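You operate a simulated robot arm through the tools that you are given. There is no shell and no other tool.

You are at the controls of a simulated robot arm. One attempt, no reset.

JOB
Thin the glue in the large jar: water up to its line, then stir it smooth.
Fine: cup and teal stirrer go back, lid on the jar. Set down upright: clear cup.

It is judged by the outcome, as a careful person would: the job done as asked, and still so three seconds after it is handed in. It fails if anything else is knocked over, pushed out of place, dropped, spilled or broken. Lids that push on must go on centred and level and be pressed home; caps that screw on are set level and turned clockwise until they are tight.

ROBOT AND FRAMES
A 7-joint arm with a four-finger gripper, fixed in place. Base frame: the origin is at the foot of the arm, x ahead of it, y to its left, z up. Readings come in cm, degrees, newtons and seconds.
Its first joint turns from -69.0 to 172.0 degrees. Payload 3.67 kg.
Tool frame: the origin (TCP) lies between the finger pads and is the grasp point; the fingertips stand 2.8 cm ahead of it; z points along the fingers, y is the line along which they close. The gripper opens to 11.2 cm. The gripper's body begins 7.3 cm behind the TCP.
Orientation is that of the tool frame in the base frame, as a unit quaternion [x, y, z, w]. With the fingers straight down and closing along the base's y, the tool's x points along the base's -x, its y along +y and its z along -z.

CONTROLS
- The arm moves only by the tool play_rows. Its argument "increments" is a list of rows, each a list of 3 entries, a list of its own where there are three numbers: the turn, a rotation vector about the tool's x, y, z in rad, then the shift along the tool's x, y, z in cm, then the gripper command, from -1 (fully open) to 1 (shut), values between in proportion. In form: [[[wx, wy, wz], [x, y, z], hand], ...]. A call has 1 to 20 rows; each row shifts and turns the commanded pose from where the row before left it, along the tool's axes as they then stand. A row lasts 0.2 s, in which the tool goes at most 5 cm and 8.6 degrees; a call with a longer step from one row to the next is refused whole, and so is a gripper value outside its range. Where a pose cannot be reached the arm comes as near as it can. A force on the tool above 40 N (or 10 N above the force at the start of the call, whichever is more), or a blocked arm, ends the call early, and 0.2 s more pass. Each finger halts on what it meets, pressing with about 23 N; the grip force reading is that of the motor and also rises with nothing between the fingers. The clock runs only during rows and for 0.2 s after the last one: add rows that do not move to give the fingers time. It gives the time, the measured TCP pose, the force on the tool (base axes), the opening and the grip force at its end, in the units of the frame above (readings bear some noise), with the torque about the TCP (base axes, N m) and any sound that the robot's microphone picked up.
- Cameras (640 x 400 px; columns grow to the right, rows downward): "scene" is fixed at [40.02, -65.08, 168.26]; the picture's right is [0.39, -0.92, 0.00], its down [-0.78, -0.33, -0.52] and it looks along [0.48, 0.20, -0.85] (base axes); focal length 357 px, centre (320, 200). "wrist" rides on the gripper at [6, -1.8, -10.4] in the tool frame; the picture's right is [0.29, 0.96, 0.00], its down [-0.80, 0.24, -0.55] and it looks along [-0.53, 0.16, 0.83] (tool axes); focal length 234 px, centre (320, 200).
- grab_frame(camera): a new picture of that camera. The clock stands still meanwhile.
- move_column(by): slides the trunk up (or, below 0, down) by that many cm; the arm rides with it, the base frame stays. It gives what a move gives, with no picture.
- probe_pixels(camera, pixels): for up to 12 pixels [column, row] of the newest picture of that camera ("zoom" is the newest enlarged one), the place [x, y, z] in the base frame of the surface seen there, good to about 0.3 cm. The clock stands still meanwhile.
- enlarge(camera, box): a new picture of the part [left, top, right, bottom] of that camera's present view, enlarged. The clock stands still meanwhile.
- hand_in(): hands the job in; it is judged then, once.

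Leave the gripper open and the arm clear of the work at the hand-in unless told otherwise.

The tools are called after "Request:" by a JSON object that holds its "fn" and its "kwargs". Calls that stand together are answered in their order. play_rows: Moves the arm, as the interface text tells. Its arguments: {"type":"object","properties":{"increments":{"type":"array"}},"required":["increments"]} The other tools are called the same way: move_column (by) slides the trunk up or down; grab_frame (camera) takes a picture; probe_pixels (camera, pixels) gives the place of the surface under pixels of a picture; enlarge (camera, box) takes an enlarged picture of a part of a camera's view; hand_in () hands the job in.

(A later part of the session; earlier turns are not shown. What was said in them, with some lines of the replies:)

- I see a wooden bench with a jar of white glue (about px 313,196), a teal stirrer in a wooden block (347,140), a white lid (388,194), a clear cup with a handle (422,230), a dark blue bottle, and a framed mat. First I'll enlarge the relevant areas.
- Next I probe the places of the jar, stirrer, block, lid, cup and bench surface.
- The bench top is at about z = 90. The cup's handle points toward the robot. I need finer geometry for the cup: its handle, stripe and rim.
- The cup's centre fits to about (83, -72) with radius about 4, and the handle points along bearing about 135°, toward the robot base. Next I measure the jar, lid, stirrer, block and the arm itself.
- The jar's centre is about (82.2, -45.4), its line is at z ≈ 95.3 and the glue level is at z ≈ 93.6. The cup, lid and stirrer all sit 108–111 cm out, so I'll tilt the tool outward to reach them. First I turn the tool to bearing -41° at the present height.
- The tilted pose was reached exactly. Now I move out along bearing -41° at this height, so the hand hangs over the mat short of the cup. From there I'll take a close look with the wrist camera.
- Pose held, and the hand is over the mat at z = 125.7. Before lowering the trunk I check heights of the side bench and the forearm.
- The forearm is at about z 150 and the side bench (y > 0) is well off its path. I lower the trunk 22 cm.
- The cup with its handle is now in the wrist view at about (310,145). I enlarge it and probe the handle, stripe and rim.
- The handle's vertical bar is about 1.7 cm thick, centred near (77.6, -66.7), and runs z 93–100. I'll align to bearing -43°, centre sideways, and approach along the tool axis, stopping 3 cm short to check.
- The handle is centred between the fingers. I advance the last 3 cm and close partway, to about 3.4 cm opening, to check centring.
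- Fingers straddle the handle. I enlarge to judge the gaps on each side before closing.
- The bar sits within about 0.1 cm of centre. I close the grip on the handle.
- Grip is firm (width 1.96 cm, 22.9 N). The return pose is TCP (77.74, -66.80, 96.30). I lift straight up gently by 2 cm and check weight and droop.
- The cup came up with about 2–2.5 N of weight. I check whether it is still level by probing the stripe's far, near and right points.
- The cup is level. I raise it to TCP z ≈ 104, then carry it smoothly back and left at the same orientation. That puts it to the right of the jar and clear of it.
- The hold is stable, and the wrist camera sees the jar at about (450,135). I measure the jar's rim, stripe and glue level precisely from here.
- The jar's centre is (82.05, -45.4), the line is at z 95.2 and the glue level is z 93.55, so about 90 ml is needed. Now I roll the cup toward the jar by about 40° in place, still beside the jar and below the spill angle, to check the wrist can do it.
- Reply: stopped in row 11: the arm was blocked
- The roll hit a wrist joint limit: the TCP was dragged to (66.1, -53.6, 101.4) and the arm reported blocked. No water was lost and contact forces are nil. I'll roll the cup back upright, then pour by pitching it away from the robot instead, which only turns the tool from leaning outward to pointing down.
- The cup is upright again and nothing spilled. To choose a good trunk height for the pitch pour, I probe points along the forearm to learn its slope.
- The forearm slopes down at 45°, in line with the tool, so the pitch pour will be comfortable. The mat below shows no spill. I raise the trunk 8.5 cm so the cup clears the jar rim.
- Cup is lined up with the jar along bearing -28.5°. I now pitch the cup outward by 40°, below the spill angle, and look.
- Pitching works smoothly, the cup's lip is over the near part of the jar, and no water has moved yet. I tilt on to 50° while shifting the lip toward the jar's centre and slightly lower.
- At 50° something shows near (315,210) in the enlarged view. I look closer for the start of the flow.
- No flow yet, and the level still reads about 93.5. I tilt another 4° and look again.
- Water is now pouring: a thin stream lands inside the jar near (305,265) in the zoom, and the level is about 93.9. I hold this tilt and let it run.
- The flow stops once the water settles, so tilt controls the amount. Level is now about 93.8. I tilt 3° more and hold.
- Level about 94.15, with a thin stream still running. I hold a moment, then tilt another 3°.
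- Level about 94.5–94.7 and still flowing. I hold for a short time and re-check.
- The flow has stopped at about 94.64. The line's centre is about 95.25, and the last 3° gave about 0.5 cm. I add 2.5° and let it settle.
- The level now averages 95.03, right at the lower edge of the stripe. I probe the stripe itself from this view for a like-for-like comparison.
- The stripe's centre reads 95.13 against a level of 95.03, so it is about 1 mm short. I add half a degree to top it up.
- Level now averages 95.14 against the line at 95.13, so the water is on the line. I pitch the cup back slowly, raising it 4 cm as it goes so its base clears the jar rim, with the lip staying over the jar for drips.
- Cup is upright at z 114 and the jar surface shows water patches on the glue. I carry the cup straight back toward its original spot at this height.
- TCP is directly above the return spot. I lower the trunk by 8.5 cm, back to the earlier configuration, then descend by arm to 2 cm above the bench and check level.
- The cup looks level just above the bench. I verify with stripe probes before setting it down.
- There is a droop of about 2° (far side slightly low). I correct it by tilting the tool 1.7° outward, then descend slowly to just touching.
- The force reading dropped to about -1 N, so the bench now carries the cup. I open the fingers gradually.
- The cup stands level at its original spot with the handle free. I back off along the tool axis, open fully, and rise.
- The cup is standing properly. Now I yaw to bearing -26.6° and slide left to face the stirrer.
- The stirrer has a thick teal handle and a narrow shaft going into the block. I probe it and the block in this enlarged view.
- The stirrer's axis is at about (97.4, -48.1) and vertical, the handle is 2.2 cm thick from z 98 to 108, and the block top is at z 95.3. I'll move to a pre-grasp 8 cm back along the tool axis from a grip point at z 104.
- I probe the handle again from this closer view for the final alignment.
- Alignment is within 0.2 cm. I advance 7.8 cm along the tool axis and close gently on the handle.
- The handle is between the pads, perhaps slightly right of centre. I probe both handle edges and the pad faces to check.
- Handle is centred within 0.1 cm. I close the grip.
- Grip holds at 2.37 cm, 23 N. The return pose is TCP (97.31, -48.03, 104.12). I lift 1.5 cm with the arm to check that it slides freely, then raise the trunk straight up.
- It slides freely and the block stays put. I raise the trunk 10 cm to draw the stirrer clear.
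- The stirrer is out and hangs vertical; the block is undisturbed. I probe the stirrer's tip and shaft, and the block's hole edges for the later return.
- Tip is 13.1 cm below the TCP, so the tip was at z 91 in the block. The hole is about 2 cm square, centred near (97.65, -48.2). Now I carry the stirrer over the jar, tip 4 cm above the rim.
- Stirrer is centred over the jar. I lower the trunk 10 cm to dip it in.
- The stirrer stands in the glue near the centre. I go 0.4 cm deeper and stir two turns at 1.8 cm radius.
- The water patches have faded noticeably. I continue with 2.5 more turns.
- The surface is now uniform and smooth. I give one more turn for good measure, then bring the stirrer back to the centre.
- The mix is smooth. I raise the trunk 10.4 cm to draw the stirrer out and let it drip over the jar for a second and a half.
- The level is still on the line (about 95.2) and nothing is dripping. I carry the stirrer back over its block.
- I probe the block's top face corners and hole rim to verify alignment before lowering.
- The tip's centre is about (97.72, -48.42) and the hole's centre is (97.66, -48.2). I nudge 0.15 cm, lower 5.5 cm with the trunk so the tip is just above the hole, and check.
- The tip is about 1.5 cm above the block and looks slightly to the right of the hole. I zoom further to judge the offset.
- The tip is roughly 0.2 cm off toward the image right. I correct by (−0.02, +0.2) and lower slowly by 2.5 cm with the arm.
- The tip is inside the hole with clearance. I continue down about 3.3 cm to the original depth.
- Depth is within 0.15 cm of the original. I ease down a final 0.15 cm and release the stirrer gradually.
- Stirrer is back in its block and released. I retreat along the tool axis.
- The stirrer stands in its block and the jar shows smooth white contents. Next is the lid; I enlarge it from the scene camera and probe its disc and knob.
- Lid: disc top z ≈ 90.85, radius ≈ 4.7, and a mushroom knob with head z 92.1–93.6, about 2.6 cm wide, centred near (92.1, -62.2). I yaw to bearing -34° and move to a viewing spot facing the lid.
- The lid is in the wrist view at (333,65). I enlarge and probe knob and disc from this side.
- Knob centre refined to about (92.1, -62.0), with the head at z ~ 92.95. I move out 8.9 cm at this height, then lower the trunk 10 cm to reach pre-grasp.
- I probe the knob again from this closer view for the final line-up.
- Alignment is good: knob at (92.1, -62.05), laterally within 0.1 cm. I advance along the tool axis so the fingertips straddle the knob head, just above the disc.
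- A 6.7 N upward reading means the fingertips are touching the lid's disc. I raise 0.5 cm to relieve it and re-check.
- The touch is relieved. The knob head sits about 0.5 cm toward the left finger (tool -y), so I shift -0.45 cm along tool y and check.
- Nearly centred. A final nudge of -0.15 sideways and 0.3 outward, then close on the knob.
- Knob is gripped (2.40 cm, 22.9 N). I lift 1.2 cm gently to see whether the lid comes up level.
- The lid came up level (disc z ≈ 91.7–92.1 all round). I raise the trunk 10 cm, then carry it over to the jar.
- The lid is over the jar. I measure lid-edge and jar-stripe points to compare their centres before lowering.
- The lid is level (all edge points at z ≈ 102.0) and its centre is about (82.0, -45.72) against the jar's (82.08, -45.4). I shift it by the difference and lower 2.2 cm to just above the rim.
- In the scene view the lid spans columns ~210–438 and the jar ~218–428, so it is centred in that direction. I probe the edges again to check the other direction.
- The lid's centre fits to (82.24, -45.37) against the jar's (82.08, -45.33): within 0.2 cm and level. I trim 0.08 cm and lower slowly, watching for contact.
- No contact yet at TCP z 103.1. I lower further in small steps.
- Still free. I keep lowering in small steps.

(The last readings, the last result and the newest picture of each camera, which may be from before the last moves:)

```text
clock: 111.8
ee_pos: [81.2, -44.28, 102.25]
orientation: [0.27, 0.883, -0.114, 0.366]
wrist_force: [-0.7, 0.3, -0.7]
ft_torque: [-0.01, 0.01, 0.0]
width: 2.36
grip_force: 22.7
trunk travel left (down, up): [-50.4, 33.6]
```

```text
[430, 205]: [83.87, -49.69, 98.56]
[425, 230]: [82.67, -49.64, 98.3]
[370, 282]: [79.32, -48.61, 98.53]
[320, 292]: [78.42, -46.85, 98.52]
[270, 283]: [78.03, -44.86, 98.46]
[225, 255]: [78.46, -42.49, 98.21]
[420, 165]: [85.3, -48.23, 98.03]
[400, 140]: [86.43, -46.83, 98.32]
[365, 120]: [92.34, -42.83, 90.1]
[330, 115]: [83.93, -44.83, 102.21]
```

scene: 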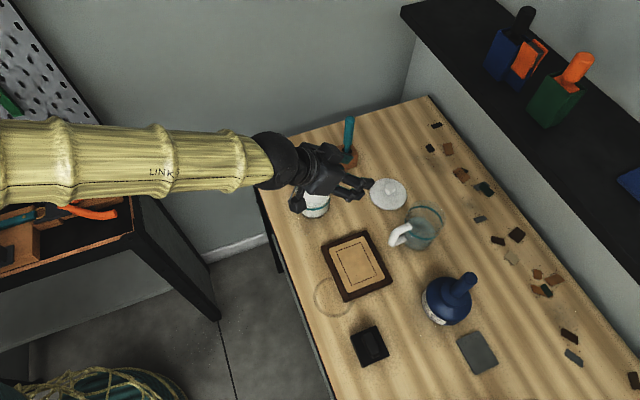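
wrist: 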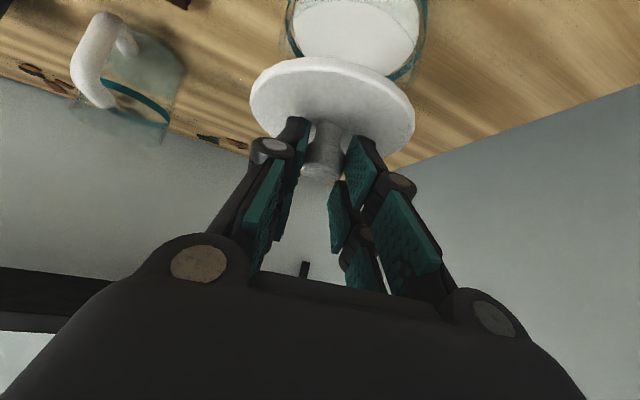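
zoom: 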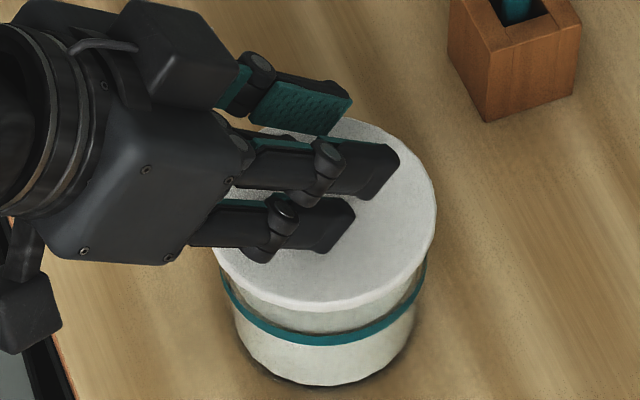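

The lid's edge is now at z ≈ 98.4 with its skirt apparently already around the rim and no contact. I continue down gently.

Request:
{"fn": "play_rows", "kwargs": {"increments": [[[0, 0, 0], [0.1, 0, 0.1], 1], [[0, 0, 0], [0.1, 0, 0.1], 1], [[0, 0, 0], [0, 0, 0], 1]]}}

Request:
{"fn": "enlarge", "kwargs": {"camera": "scene", "box": [270, 150, 355, 220]}}

Request:
{"fn": "grab_frame", "kwargs": {"camera": "wrist"}}

```text
clock: 112.6
ee_pos: [81.18, -44.57, 102.09]
orientation: [0.269, 0.883, -0.114, 0.367]
wrist_force: [1.5, -1.7, 9.6]
ft_torque: [0.1, 0.0, -0.06]
width: 2.36
grip_force: 22.8
trunk travel left (down, up): [-50.4, 33.6]
```

```text
5.71 times, centred on (312, 185) of scene
```

zoom: 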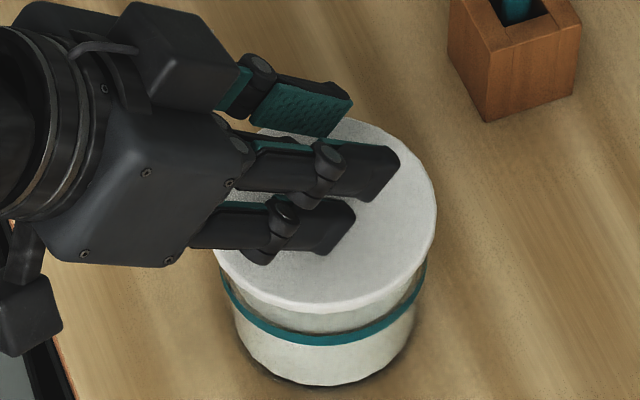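

```text
taken
```

wrist: 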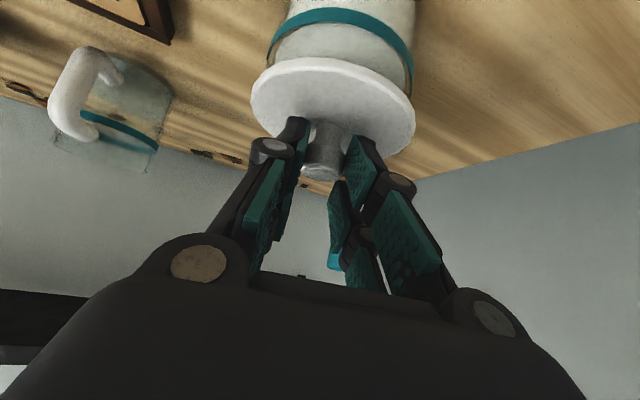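

Contact at 9.6 N: the lid is resting on the rim. I check that it sits level before releasing.

Request:
{"fn": "enlarge", "kwargs": {"camera": "scene", "box": [270, 150, 355, 220]}}

Request:
{"fn": "probe_pixels", "kwargs": {"camera": "zoom", "pixels": [[430, 205], [422, 235], [395, 265], [350, 285], [310, 290], [270, 280], [235, 260], [420, 165], [405, 145], [380, 128], [360, 200], [390, 200]]}}

```text
5.71 times, centred on (312, 185) of scene
```

zoom: 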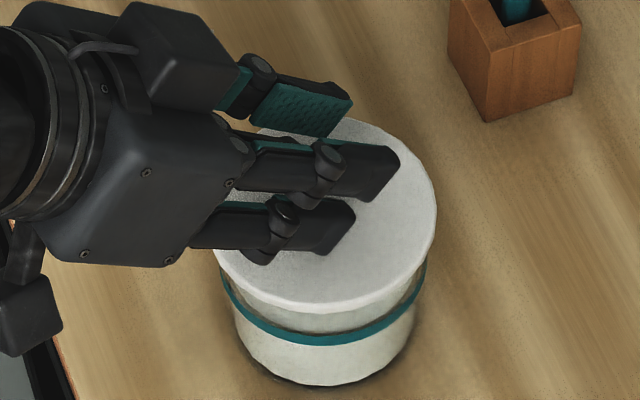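

```text
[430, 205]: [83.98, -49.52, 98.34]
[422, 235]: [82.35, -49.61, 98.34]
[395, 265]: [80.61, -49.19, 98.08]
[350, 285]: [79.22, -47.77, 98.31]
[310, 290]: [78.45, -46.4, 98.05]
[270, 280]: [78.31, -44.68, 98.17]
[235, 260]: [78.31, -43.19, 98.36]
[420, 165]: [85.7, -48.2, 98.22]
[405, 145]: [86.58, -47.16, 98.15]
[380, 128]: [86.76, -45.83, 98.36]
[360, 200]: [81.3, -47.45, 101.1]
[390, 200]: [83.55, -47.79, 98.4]
```

The lid is level (edge heights 98.05–98.36 all round) and centred. I ease off slightly, then release the knob.

Request:
{"fn": "play_rows", "kwargs": {"increments": [[[0, 0, 0], [-0.05, 0, -0.05], 1], [[0, 0, 0], [0, 0, 0], 1], [[0, 0, 0], [0, 0, 0], 0.55], [[0, 0, 0], [0, 0, 0], 0.4], [[0, 0, 0], [0, 0, 0], 0.2], [[0, 0, 0], [0, 0, 0], 0], [[0, 0, 0], [0, 0, 0], 0]]}}

Request:
{"fn": "enlarge", "kwargs": {"camera": "wrist", "box": [230, 30, 430, 200]}}

Request:
{"fn": "enlarge", "kwargs": {"camera": "scene", "box": [270, 150, 355, 220]}}

```text
clock: 114.2
ee_pos: [81.15, -44.42, 102.13]
orientation: [0.269, 0.883, -0.113, 0.366]
wrist_force: [0.2, -0.2, 0.0]
ft_torque: [0.05, 0.01, 0.02]
width: 5.6
grip_force: 0.0
trunk travel left (down, up): [-50.4, 33.6]
```

```text
2.35 times, centred on (330, 115) of wrist
```

zoom: 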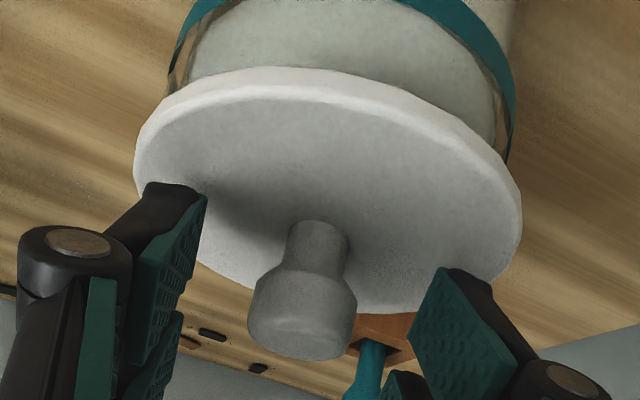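

```text
5.71 times, centred on (312, 185) of scene
```

zoom: 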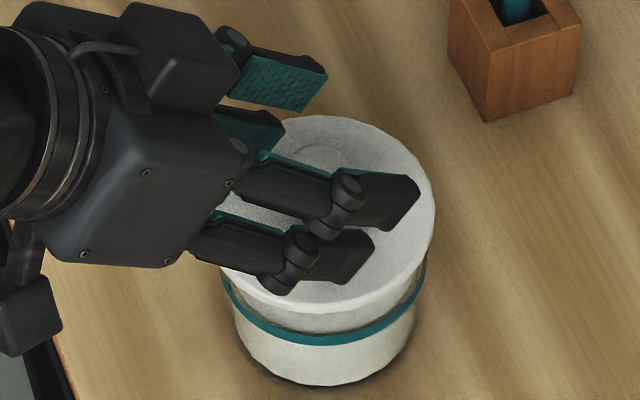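

Knob released. I back off along the tool axis and inspect the lid.

Request:
{"fn": "play_rows", "kwargs": {"increments": [[[0, 0, 0], [0, 0, -1.0], 0], [[0, 0, 0], [0, 0, -2.0], 0], [[0, 0, 0], [0, 0, -2.5], 0], [[0, 0, 0], [0, 0, -2.5], 0], [[0, 0, 0], [-1.5, 0, -3.0], 0], [[0, 0, 0], [-1.5, 0, -3.0], 0], [[0, 0, 0], [0, 0, 0], 0]]}}

Request:
{"fn": "enlarge", "kwargs": {"camera": "scene", "box": [270, 150, 355, 220]}}

Request:
{"fn": "probe_pixels", "kwargs": {"camera": "zoom", "pixels": [[430, 205], [422, 235], [395, 265], [350, 288], [310, 295], [270, 288], [235, 265], [220, 230], [225, 190], [250, 150], [300, 125], [360, 125]]}}

Request:
{"fn": "grab_frame", "kwargs": {"camera": "wrist"}}

```text
clock: 115.8
ee_pos: [74.89, -40.01, 113.99]
orientation: [0.27, 0.883, -0.114, 0.365]
wrist_force: [-0.6, 1.2, 0.4]
ft_torque: [-0.03, 0.03, 0.0]
width: 5.57
grip_force: 0.1
trunk travel left (down, up): [-50.4, 33.6]
```

```text
5.71 times, centred on (312, 185) of scene
```

zoom: 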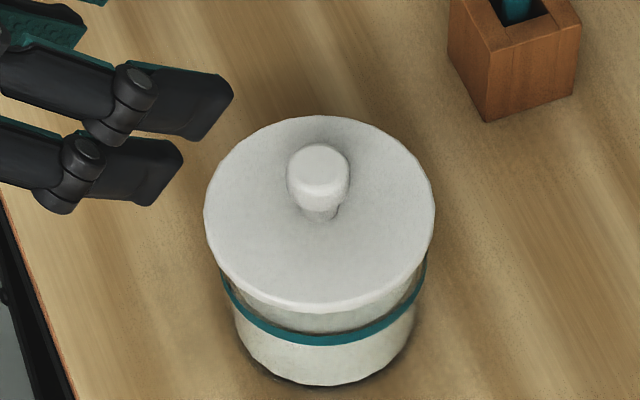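

```text
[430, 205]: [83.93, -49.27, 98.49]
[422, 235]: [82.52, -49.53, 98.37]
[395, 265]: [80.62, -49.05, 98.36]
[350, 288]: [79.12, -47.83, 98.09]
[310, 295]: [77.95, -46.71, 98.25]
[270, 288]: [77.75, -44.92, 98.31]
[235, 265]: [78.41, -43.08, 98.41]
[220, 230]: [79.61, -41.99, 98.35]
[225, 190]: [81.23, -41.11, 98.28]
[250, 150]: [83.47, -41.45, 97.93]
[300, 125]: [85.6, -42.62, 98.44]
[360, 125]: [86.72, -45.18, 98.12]
```

```text
taken
```

wrist: 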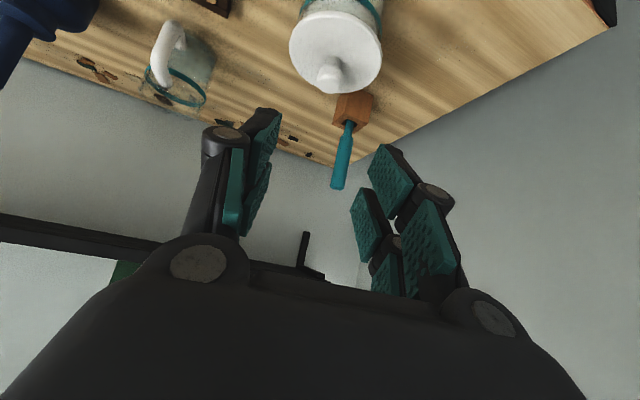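

The lid sits level (edge z 97.9–98.5) and its centre (82.06, -45.3) matches the jar within about 1 mm. To press it home I'll point the tool straight down with closed fingers; first I rotate here and close.

Request:
{"fn": "play_rows", "kwargs": {"increments": [[[0, 0.131, 0], [0, 0, 0], 0.5], [[0, 0.131, 0], [0, 0, 0], 1], [[0, 0.131, 0], [0, 0, 0], 1], [[0, 0.131, 0], [0, 0, 0], 1], [[0, 0.131, 0], [0, 0, 0], 1], [[0, 0.131, 0], [0, 0, 0], 1], [[0, 0, 0], [0, 0, 0], 1]]}}

Request:
{"fn": "enlarge", "kwargs": {"camera": "scene", "box": [270, 150, 355, 220]}}

Request:
{"fn": "probe_pixels", "kwargs": {"camera": "zoom", "pixels": [[320, 165], [310, 160], [330, 160], [320, 155], [320, 175], [320, 195], [300, 180], [340, 180]]}}

```text
clock: 117.4
ee_pos: [74.68, -39.99, 114.13]
orientation: [0.292, 0.956, -0.001, 0.0]
wrist_force: [0.4, 0.4, 0.7]
ft_torque: [-0.01, 0.0, 0.0]
width: 0.02
grip_force: 22.7
trunk travel left (down, up): [-50.4, 33.6]
```

```text
5.71 times, centred on (312, 185) of scene
```

zoom: 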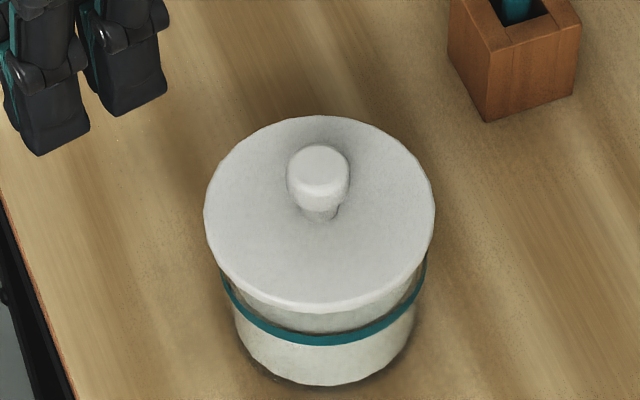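

```text
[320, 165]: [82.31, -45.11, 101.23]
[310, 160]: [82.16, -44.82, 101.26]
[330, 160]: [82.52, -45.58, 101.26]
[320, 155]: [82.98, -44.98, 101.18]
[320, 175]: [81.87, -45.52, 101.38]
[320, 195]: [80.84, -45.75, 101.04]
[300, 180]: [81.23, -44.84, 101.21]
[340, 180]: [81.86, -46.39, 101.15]
```

Knob top is at z 101.25, centred near (82.1, -45.3). I move above it and come down to about 1.5 cm over the knob.

Request:
{"fn": "play_rows", "kwargs": {"increments": [[[0, 0, 0], [-2.28, -0.065, 0], 1], [[0, 0, 0], [-2.28, -0.065, 0], 1], [[0, 0, 0], [-2.28, -0.065, 0], 1], [[0, 0, 0], [-2.28, -0.065, 0], 1], [[0, 0, 0], [0, 0, 2.5], 1], [[0, 0, 0], [0, 0, 2.5], 1], [[0, 0, 0], [0, 0, 2.0], 1], [[0, 0, 0], [0, 0, 1.5], 1], [[0, 0, 0], [0, 0, 0], 1], [[0, 0, 0], [0, 0, 0], 1]]}}

Request:
{"fn": "enlarge", "kwargs": {"camera": "scene", "box": [260, 130, 360, 220]}}

Request:
{"fn": "grab_frame", "kwargs": {"camera": "wrist"}}

```text
clock: 119.6
ee_pos: [82.05, -45.44, 105.55]
orientation: [0.292, 0.956, -0.002, 0.0]
wrist_force: [0.5, -0.6, 0.2]
ft_torque: [0.02, 0.03, 0.0]
width: 0.01
grip_force: 23.1
trunk travel left (down, up): [-50.4, 33.6]
```

```text
4.44 times, centred on (310, 175) of scene
```

zoom: 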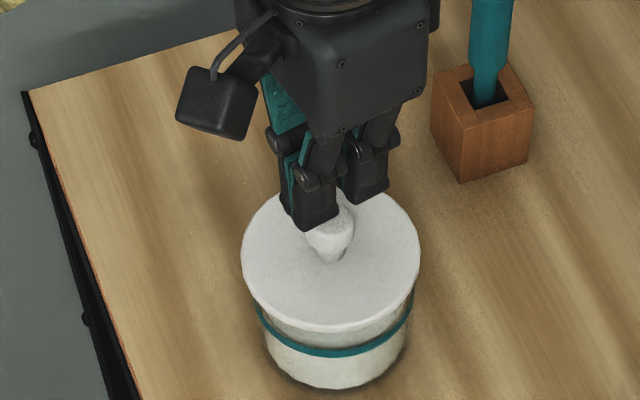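

```text
taken
```

wrist: 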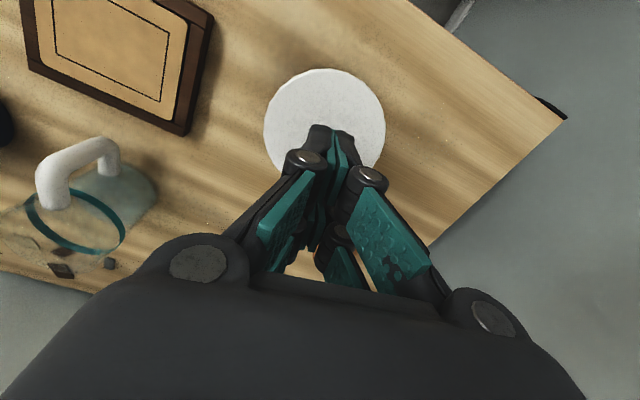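

Fingertips are directly over the knob. I descend slowly to touch and start pressing.

Request:
{"fn": "play_rows", "kwargs": {"increments": [[[0, 0, 0], [0, 0.1, 0.3], 1], [[0, 0, 0], [0, 0, 0.3], 1], [[0, 0, 0], [0, 0, 0.3], 1], [[0, 0, 0], [0, 0, 0.3], 1], [[0, 0, 0], [0, 0, 0.15], 1], [[0, 0, 0], [0, 0, 0.15], 1], [[0, 0, 0], [0, 0, 0], 1]]}}

```text
clock: 121.2
ee_pos: [82.28, -45.27, 104.0]
orientation: [0.293, 0.956, -0.002, 0.0]
wrist_force: [0.5, 0.1, 0.3]
ft_torque: [-0.02, 0.02, -0.01]
width: 0.0
grip_force: 22.8
trunk travel left (down, up): [-50.4, 33.6]
```

Not yet in contact at TCP z 104.0. I continue in 1 mm steps.

Request:
{"fn": "play_rows", "kwargs": {"increments": [[[0, 0, 0], [0, 0, 0.1], 1], [[0, 0, 0], [0, 0, 0.1], 1], [[0, 0, 0], [0, 0, 0.1], 1], [[0, 0, 0], [0, 0, 0], 1]]}}

```text
clock: 122.2
ee_pos: [82.2, -45.33, 103.74]
orientation: [0.291, 0.957, -0.001, 0.0]
wrist_force: [-0.1, 0.5, 0.2]
ft_torque: [-0.02, -0.02, 0.02]
width: 0.0
grip_force: 22.6
trunk travel left (down, up): [-50.4, 33.6]
```

Request:
{"fn": "play_rows", "kwargs": {"increments": [[[0, 0, 0], [0, 0, 0.1], 1], [[0, 0, 0], [0, 0, 0.1], 1], [[0, 0, 0], [0, 0, 0.1], 1], [[0, 0, 0], [0, 0, 0], 1]]}}

Request:
{"fn": "enlarge", "kwargs": {"camera": "scene", "box": [270, 150, 355, 220]}}

```text
clock: 123.2
ee_pos: [82.14, -45.3, 103.63]
orientation: [0.293, 0.956, -0.002, 0.001]
wrist_force: [2.3, -1.9, 11.0]
ft_torque: [-0.03, -0.07, 0.01]
width: 0.58
grip_force: 23.3
trunk travel left (down, up): [-50.4, 33.6]
```

```text
5.71 times, centred on (312, 185) of scene
```

zoom: 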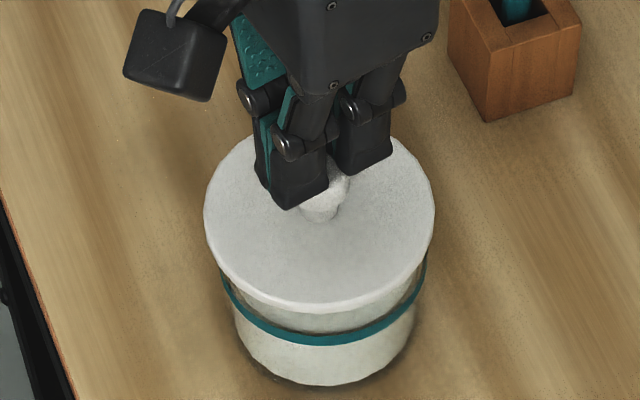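

At 11 N the closed fingers began to be wedged apart by the rounded knob (width 0.58), so that isn't a good way to push. I'll raise up, open to 3.4 cm, and press on the lid's disc with both fingertips straddling the knob.

Request:
{"fn": "play_rows", "kwargs": {"increments": [[[0, 0, 0], [0, 0, -0.5], 1], [[0, 0, 0], [0, 0, -1.0], 1], [[0, 0, 0], [0, 0, -0.5], 0.7], [[0, 0, 0], [0, 0, 0], 0.4], [[0, 0, 0], [0, 0, 0], 0.4], [[0, 0, 0], [0, 0, 0], 0.4]]}}

Request:
{"fn": "enlarge", "kwargs": {"camera": "scene", "box": [270, 150, 355, 220]}}

Request:
{"fn": "enlarge", "kwargs": {"camera": "wrist", "box": [230, 40, 430, 240]}}

```text
clock: 124.6
ee_pos: [82.14, -45.24, 105.51]
orientation: [0.292, 0.956, -0.002, -0.001]
wrist_force: [-0.2, -0.7, 0.1]
ft_torque: [-0.02, 0.01, -0.01]
width: 3.34
grip_force: 0.0
trunk travel left (down, up): [-50.4, 33.6]
```

```text
5.71 times, centred on (312, 185) of scene
```

zoom: 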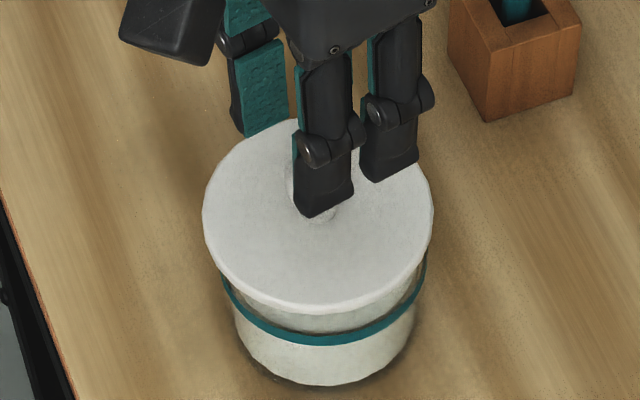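

```text
2.00 times, centred on (330, 140) of wrist
```

zoom: 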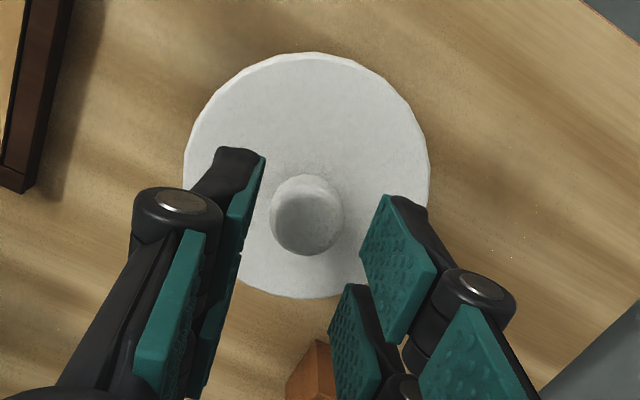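

The three fingertips surround the knob symmetrically. I lower until just above the disc.

Request:
{"fn": "play_rows", "kwargs": {"increments": [[[0, 0, 0], [0, 0, 0.8], 0.4], [[0, 0, 0], [0, 0, 0.8], 0.4], [[0, 0, 0], [0, 0, 0.8], 0.4], [[0, 0, 0], [0, 0, 0.6], 0.4], [[0, 0, 0], [0, 0, 0.4], 0.4], [[0, 0, 0], [0, 0, 0], 0.4]]}}

Request:
{"fn": "enlarge", "kwargs": {"camera": "wrist", "box": [230, 40, 430, 240]}}

Request:
{"fn": "enlarge", "kwargs": {"camera": "scene", "box": [270, 150, 355, 220]}}

```text
clock: 126.0
ee_pos: [82.24, -45.24, 102.09]
orientation: [0.292, 0.957, -0.002, -0.001]
wrist_force: [-0.6, -0.7, -0.4]
ft_torque: [-0.01, -0.02, 0.01]
width: 3.35
grip_force: 0.0
trunk travel left (down, up): [-50.4, 33.6]
```

```text
2.00 times, centred on (330, 140) of wrist
```

zoom: 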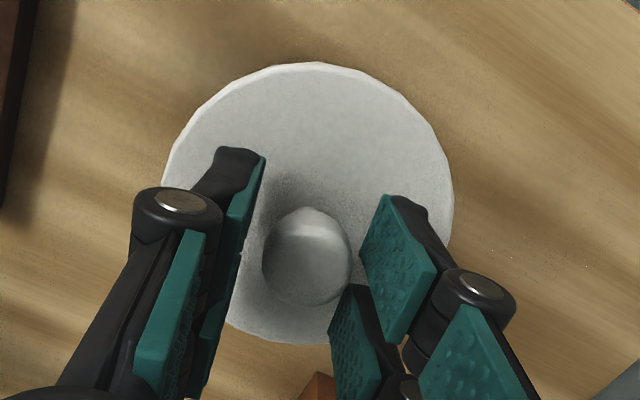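

```text
5.71 times, centred on (312, 185) of scene
```

zoom: 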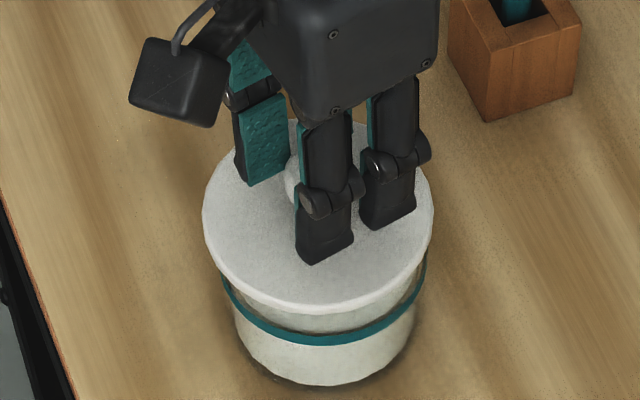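

Tips are just above the disc with the knob free between them. I press down in small steps.

Request:
{"fn": "play_rows", "kwargs": {"increments": [[[0, 0, 0], [0, 0, 0.2], 0.4], [[0, 0, 0], [0, 0, 0.2], 0.4], [[0, 0, 0], [0, 0, 0.15], 0.4], [[0, 0, 0], [0, 0, 0.15], 0.4], [[0, 0, 0], [0, 0, 0.1], 0.4], [[0, 0, 0], [0, 0, 0.1], 0.4], [[0, 0, 0], [0, 0, 0.1], 0.4], [[0, 0, 0], [0, 0, 0], 0.4]]}}

```text
clock: 127.8
ee_pos: [82.24, -45.39, 101.07]
orientation: [0.292, 0.956, -0.001, 0.0]
wrist_force: [-0.9, 0.2, -0.3]
ft_torque: [-0.01, -0.01, -0.04]
width: 3.34
grip_force: 0.0
trunk travel left (down, up): [-50.4, 33.6]
```

No contact yet at 101.07. I continue in 1 mm steps.

Request:
{"fn": "play_rows", "kwargs": {"increments": [[[0, 0, 0], [0, 0, 0.1], 0.4], [[0, 0, 0], [0, 0, 0.1], 0.4], [[0, 0, 0], [0, 0, 0.1], 0.4], [[0, 0, 0], [0, 0, 0], 0.4]]}}

```text
clock: 128.8
ee_pos: [82.12, -45.19, 100.82]
orientation: [0.293, 0.956, -0.003, 0.001]
wrist_force: [1.9, -0.5, 6.0]
ft_torque: [0.04, -0.08, -0.03]
width: 3.38
grip_force: 0.0
trunk travel left (down, up): [-50.4, 33.6]
```

Contact (6 N). I now press harder in 1 mm steps.

Request:
{"fn": "play_rows", "kwargs": {"increments": [[[0, 0, 0], [0, 0, 0.1], 0.4], [[0, 0, 0], [0, 0, 0.1], 0.4], [[0, 0, 0], [0, 0, 0], 0.4]]}}

Request:
{"fn": "enlarge", "kwargs": {"camera": "scene", "box": [270, 150, 355, 220]}}

```text
clock: 129.6
ee_pos: [82.0, -45.42, 100.75]
orientation: [0.293, 0.956, -0.002, 0.002]
wrist_force: [6.5, -3.9, 23.2]
ft_torque: [0.02, -0.15, -0.02]
width: 3.42
grip_force: 0.5
trunk travel left (down, up): [-50.4, 33.6]
```

```text
5.71 times, centred on (312, 185) of scene
```

zoom: 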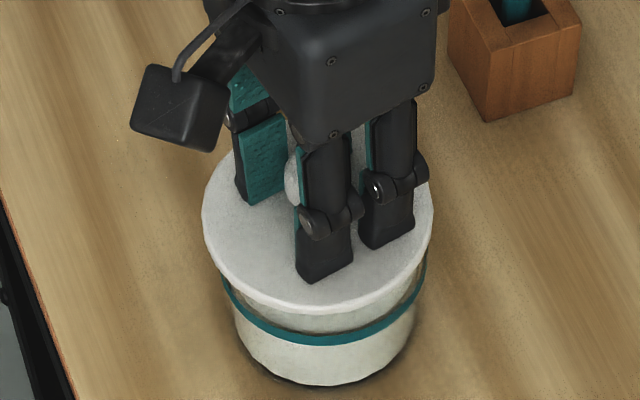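

23 N down with some sideways drag (7.5 N outward on the tool). I trim outward slightly to relieve it and press a little more.

Request:
{"fn": "play_rows", "kwargs": {"increments": [[[0, 0, 0], [-0.08, 0, 0], 0.4], [[0, 0, 0], [-0.03, 0, 0.08], 0.4], [[0, 0, 0], [-0.03, 0, 0.06], 0.4], [[0, 0, 0], [0, 0, 0], 0.4]]}}

Request:
{"fn": "enlarge", "kwargs": {"camera": "scene", "box": [270, 150, 355, 220]}}

```text
clock: 130.6
ee_pos: [82.23, -45.26, 100.88]
orientation: [0.293, 0.956, -0.002, 0.003]
wrist_force: [3.2, -0.8, 35.0]
ft_torque: [0.16, 0.0, 0.03]
width: 3.42
grip_force: 0.3
trunk travel left (down, up): [-50.4, 33.6]
```

```text
5.71 times, centred on (312, 185) of scene
```

zoom: 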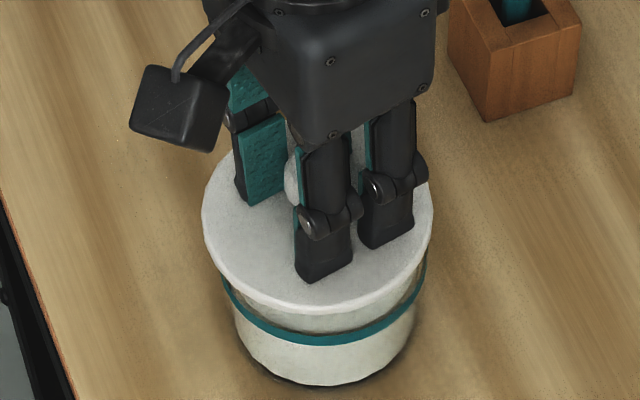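

35 N applied with no further travel, so the lid is fully down. I ease off and raise clear.

Request:
{"fn": "play_rows", "kwargs": {"increments": [[[0, 0, 0], [0, 0, -0.15], 0.4], [[0, 0, 0], [0, 0, -0.3], 0.4], [[0, 0, 0], [0, 0, -0.8], 0.4], [[0, 0, 0], [0, 0, -1.5], 0.4], [[0, 0, 0], [0, 0, -2.0], 0.4], [[0, 0, 0], [0, 0, -2.5], 0.4], [[0, 0, 0], [0, 0, -2.5], 0.4], [[0, 0, 0], [2.0, 0, -2.5], 0.4], [[0, 0, 0], [3.0, 0, -1.0], 0], [[0, 0, 0], [3.0, 0, 0], 0], [[0, 0, 0], [3.0, 0, 0], 0], [[0, 0, 0], [0, 0, 0], 0]]}}

Request:
{"fn": "enlarge", "kwargs": {"camera": "scene", "box": [270, 150, 355, 220]}}

Request:
{"fn": "probe_pixels", "kwargs": {"camera": "zoom", "pixels": [[430, 205], [422, 235], [395, 265], [350, 288], [310, 295], [270, 288], [235, 265], [220, 230], [225, 190], [250, 150], [300, 125], [360, 125]]}}

Request:
{"fn": "grab_frame", "kwargs": {"camera": "wrist"}}

```text
clock: 133.2
ee_pos: [73.28, -39.3, 113.53]
orientation: [0.292, 0.956, -0.002, 0.0]
wrist_force: [0.3, 0.7, -0.6]
ft_torque: [0.01, 0.02, 0.01]
width: 5.61
grip_force: 0.0
trunk travel left (down, up): [-50.4, 33.6]
```

```text
5.71 times, centred on (312, 185) of scene
```

zoom: 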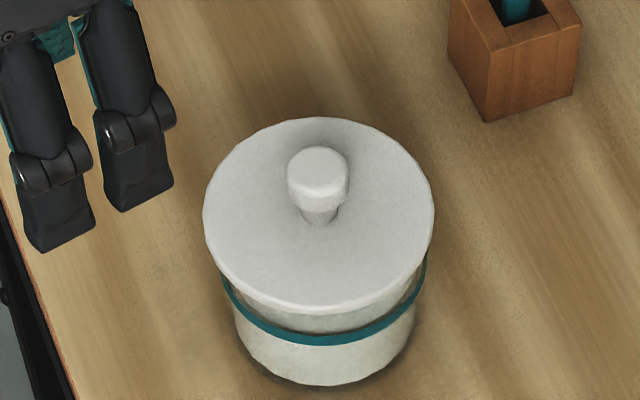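

```text
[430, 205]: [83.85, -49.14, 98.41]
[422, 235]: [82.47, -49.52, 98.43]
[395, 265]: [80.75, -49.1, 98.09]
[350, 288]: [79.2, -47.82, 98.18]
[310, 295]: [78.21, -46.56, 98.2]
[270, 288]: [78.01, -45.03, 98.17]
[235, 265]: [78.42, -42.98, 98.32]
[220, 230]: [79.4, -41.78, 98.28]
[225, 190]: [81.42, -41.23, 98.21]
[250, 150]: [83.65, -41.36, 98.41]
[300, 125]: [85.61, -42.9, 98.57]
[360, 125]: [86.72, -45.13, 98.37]
```

```text
taken
```

wrist: 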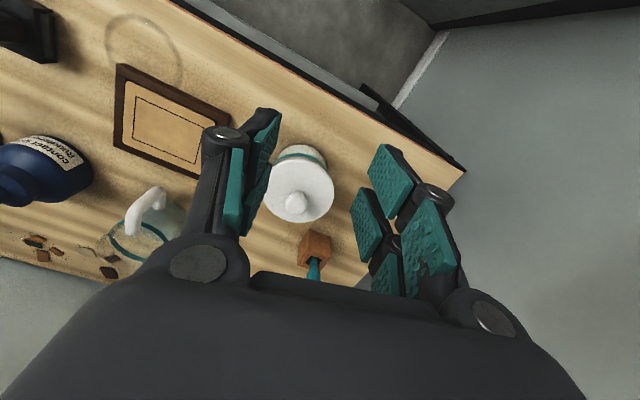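

Lid level and centred still. To judge whether it is fully seated, I'll take a side view with the wrist camera: tilt the tool outward, back off, and lower.

Request:
{"fn": "play_rows", "kwargs": {"increments": [[[0, 0, 0], [2.5, 0, 0], 0], [[0, 0, 0], [2.5, 0, 0], 0], [[0, 0, 0], [2.0, 0, 0], 0], [[0, -0.131, 0], [0, 0, 0], 0], [[0, -0.131, 0], [0, 0, 0], 0], [[0, -0.131, 0], [0, 0, 0], 0], [[0, -0.131, 0], [0, 0, 0], 0], [[0, -0.131, 0], [0, 0, 0], 0], [[0, -0.131, 0], [0, 0, 0], 0], [[0, 0, 0], [0, 0, 0], 0]]}}

Request:
{"fn": "move_column", "kwargs": {"by": -13.5}}

Request:
{"fn": "grab_frame", "kwargs": {"camera": "wrist"}}

Request:
{"fn": "grab_frame", "kwargs": {"camera": "scene"}}

```text
clock: 135.4
ee_pos: [67.29, -36.84, 111.94]
orientation: [0.29, 0.887, -0.081, 0.351]
wrist_force: [-0.4, -0.6, -0.1]
ft_torque: [0.01, 0.01, 0.0]
width: 5.61
grip_force: 0.1
trunk travel left (down, up): [-50.4, 33.6]
```

```text
clock: 137.0
ee_pos: [67.12, -36.7, 98.53]
orientation: [0.29, 0.887, -0.082, 0.351]
wrist_force: [0.8, -0.2, 0.0]
ft_torque: [-0.03, 0.0, 0.01]
width: 5.6
grip_force: 0.1
trunk travel left (down, up): [-36.9, 47.1]
```

```text
taken
```

wrist: 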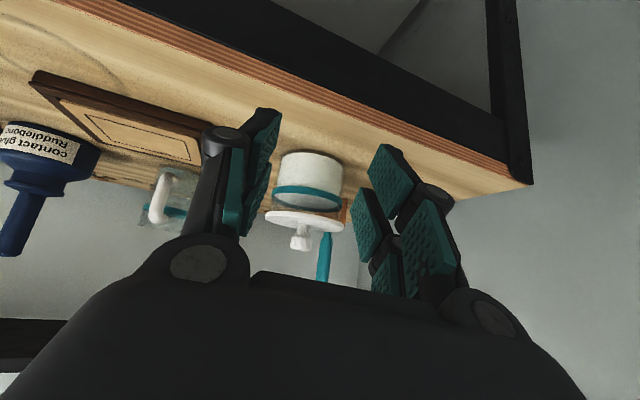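

```text
taken
```

scene: 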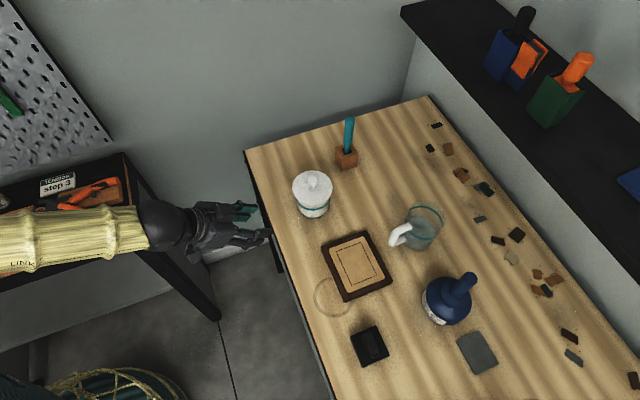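

Now the jar with its lid is in side view at about (305,200), upside-down. I enlarge it.

Request:
{"fn": "enlarge", "kwargs": {"camera": "wrist", "box": [255, 140, 355, 260]}}

Request:
{"fn": "enlarge", "kwargs": {"camera": "wrist", "box": [262, 185, 350, 240]}}

```text
3.33 times, centred on (305, 200) of wrist
```

zoom: 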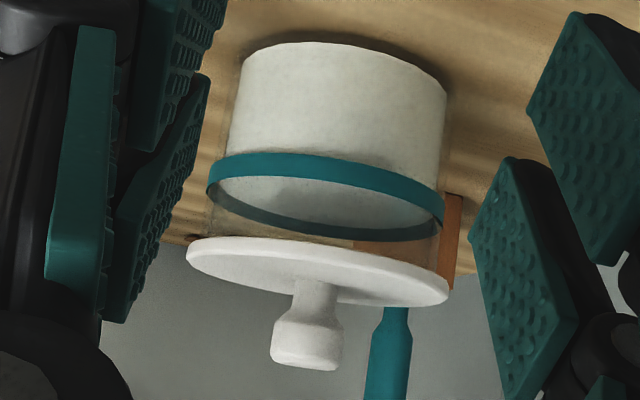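

```text
7.27 times, centred on (306, 212) of wrist
```

zoom: 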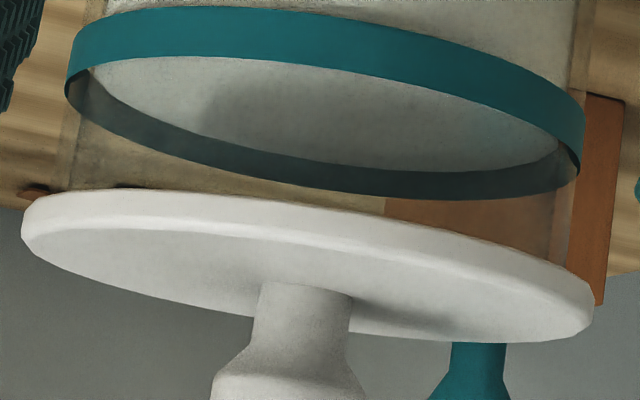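

The side view shows the lid sitting flush on the glass rim all round, with no gap and centred. Now I raise the arm clear of the work, back to about its starting height, with the gripper open.

Request:
{"fn": "move_column", "kwargs": {"by": 27}}

Request:
{"fn": "play_rows", "kwargs": {"increments": [[[0, 0, 0], [0, 0, -2.5], -0.5], [[0, 0, 0], [0, 0, -2.5], -1], [[0, 0, 0], [0, 0, -2.5], -1], [[0, 0, 0], [0, 0, 0], -1], [[0, 0, 0], [0, 0, 0], -1]]}}

Request:
{"fn": "grab_frame", "kwargs": {"camera": "scene"}}

Request:
{"fn": "enlarge", "kwargs": {"camera": "scene", "box": [260, 100, 460, 260]}}

```text
clock: 139.8
ee_pos: [67.23, -36.69, 125.61]
orientation: [0.291, 0.886, -0.082, 0.351]
wrist_force: [-0.3, -0.3, -0.3]
ft_torque: [0.01, -0.01, -0.01]
width: 5.59
grip_force: 0.1
trunk travel left (down, up): [-63.9, 20.1]
```

```text
clock: 141.2
ee_pos: [67.52, -37.58, 126.96]
orientation: [0.297, 0.886, -0.073, 0.349]
wrist_force: [0.3, -0.2, -0.5]
ft_torque: [0.04, -0.04, 0.02]
width: 11.21
grip_force: 0.0
out of reach, approached as far as the arm can: row 1, 2, 3
trunk travel left (down, up): [-63.9, 20.1]
stopped in row 5: the arm was blocked; the commanded pose is now the measured one
```

```text
taken
```

scene: 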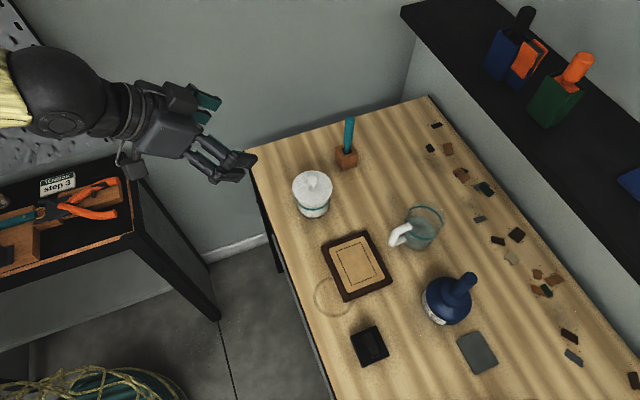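

```text
2.50 times, centred on (360, 180) of scene
```

zoom: 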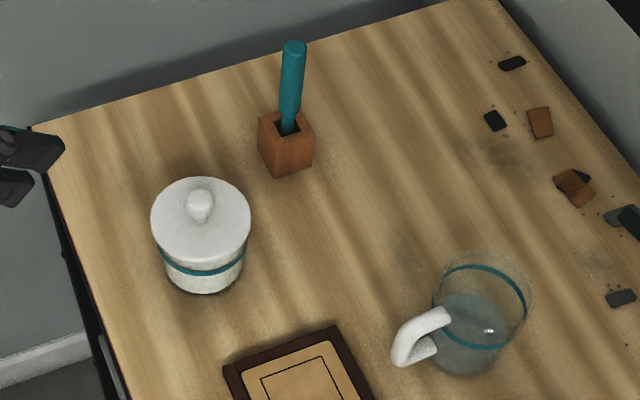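

Everything is back in place and the arm is clear with the gripper open. I notice faint marks near (400,245) and (500,150) in that zoom, so I check whether they're spills or just wood stain.

Request:
{"fn": "enlarge", "kwargs": {"camera": "scene", "box": [365, 170, 425, 215]}}

Request:
{"fn": "enlarge", "kwargs": {"camera": "scene", "box": [280, 160, 350, 225]}}

Request:
{"fn": "enlarge", "kwargs": {"camera": "scene", "box": [380, 190, 460, 260]}}

```text
8.89 times, centred on (395, 192) of scene
```

zoom: 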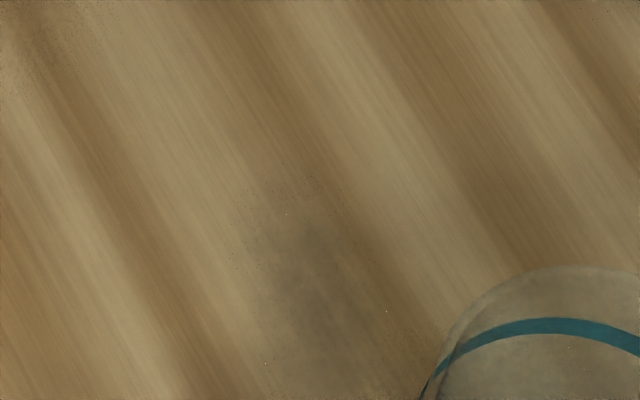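

```text
6.15 times, centred on (315, 192) of scene
```

zoom: 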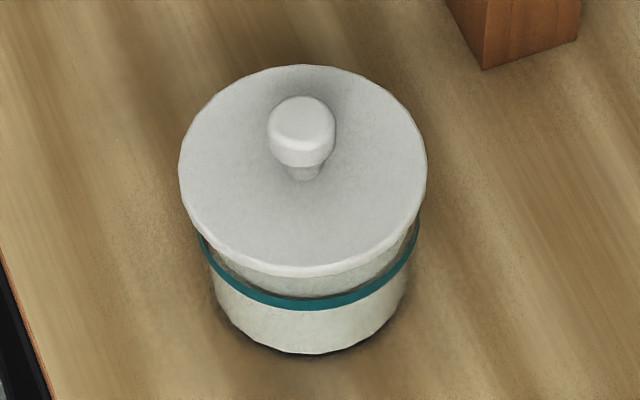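

```text
5.71 times, centred on (420, 225) of scene
```

zoom: 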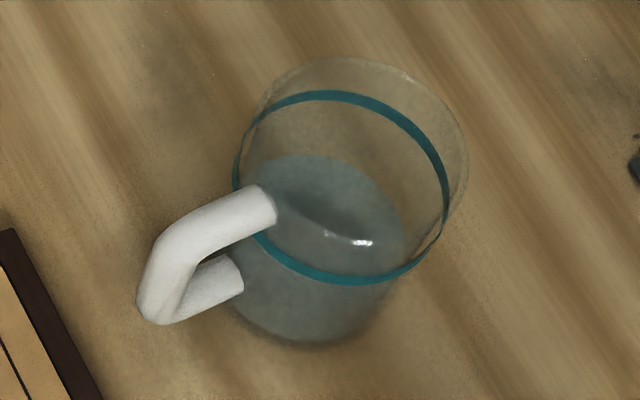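

Those marks are dry grime in the wood, like the other patches near the wall, not liquid. The state is:
- Jar at its line and smooth, lid level, centred and pressed on.
- Stirrer back in its block.
- Cup upright at its original spot.
- Gripper open and arm clear.

I hand the job in.

Request:
{"fn": "hand_in", "kwargs": {}}

```text
The job is handed in.
```

The job is handed in: the glue is thinned to the jar's line, stirred smooth and lidded, and everything is back in place.

- **Water:** I poured from the clear cup until the level read 95.14 cm, against the jar's line at 95.13 cm.
- **Stirring:** After about five turns with the teal stirrer, the water patches had blended in and the surface was even.
- **Stirrer:** It is back in its wooden block.
- **Cup:** It is set down upright, within about 2 mm of where it started.
- **Lid:** It is level and within about 2 mm of centre. I pressed it with about 35 N and it didn't move further; a side view showed no gap at the rim.
- **Bench:** I saw no spills. A few dark marks on the wood, one where the lid had been, look like dry grime.

My first try at pouring, rolling the cup sideways, hit a wrist limit. I set the cup upright again with no water lost and poured by tipping it away from the robot instead.

At hand-in the gripper was fully open and the arm was clear of the work.
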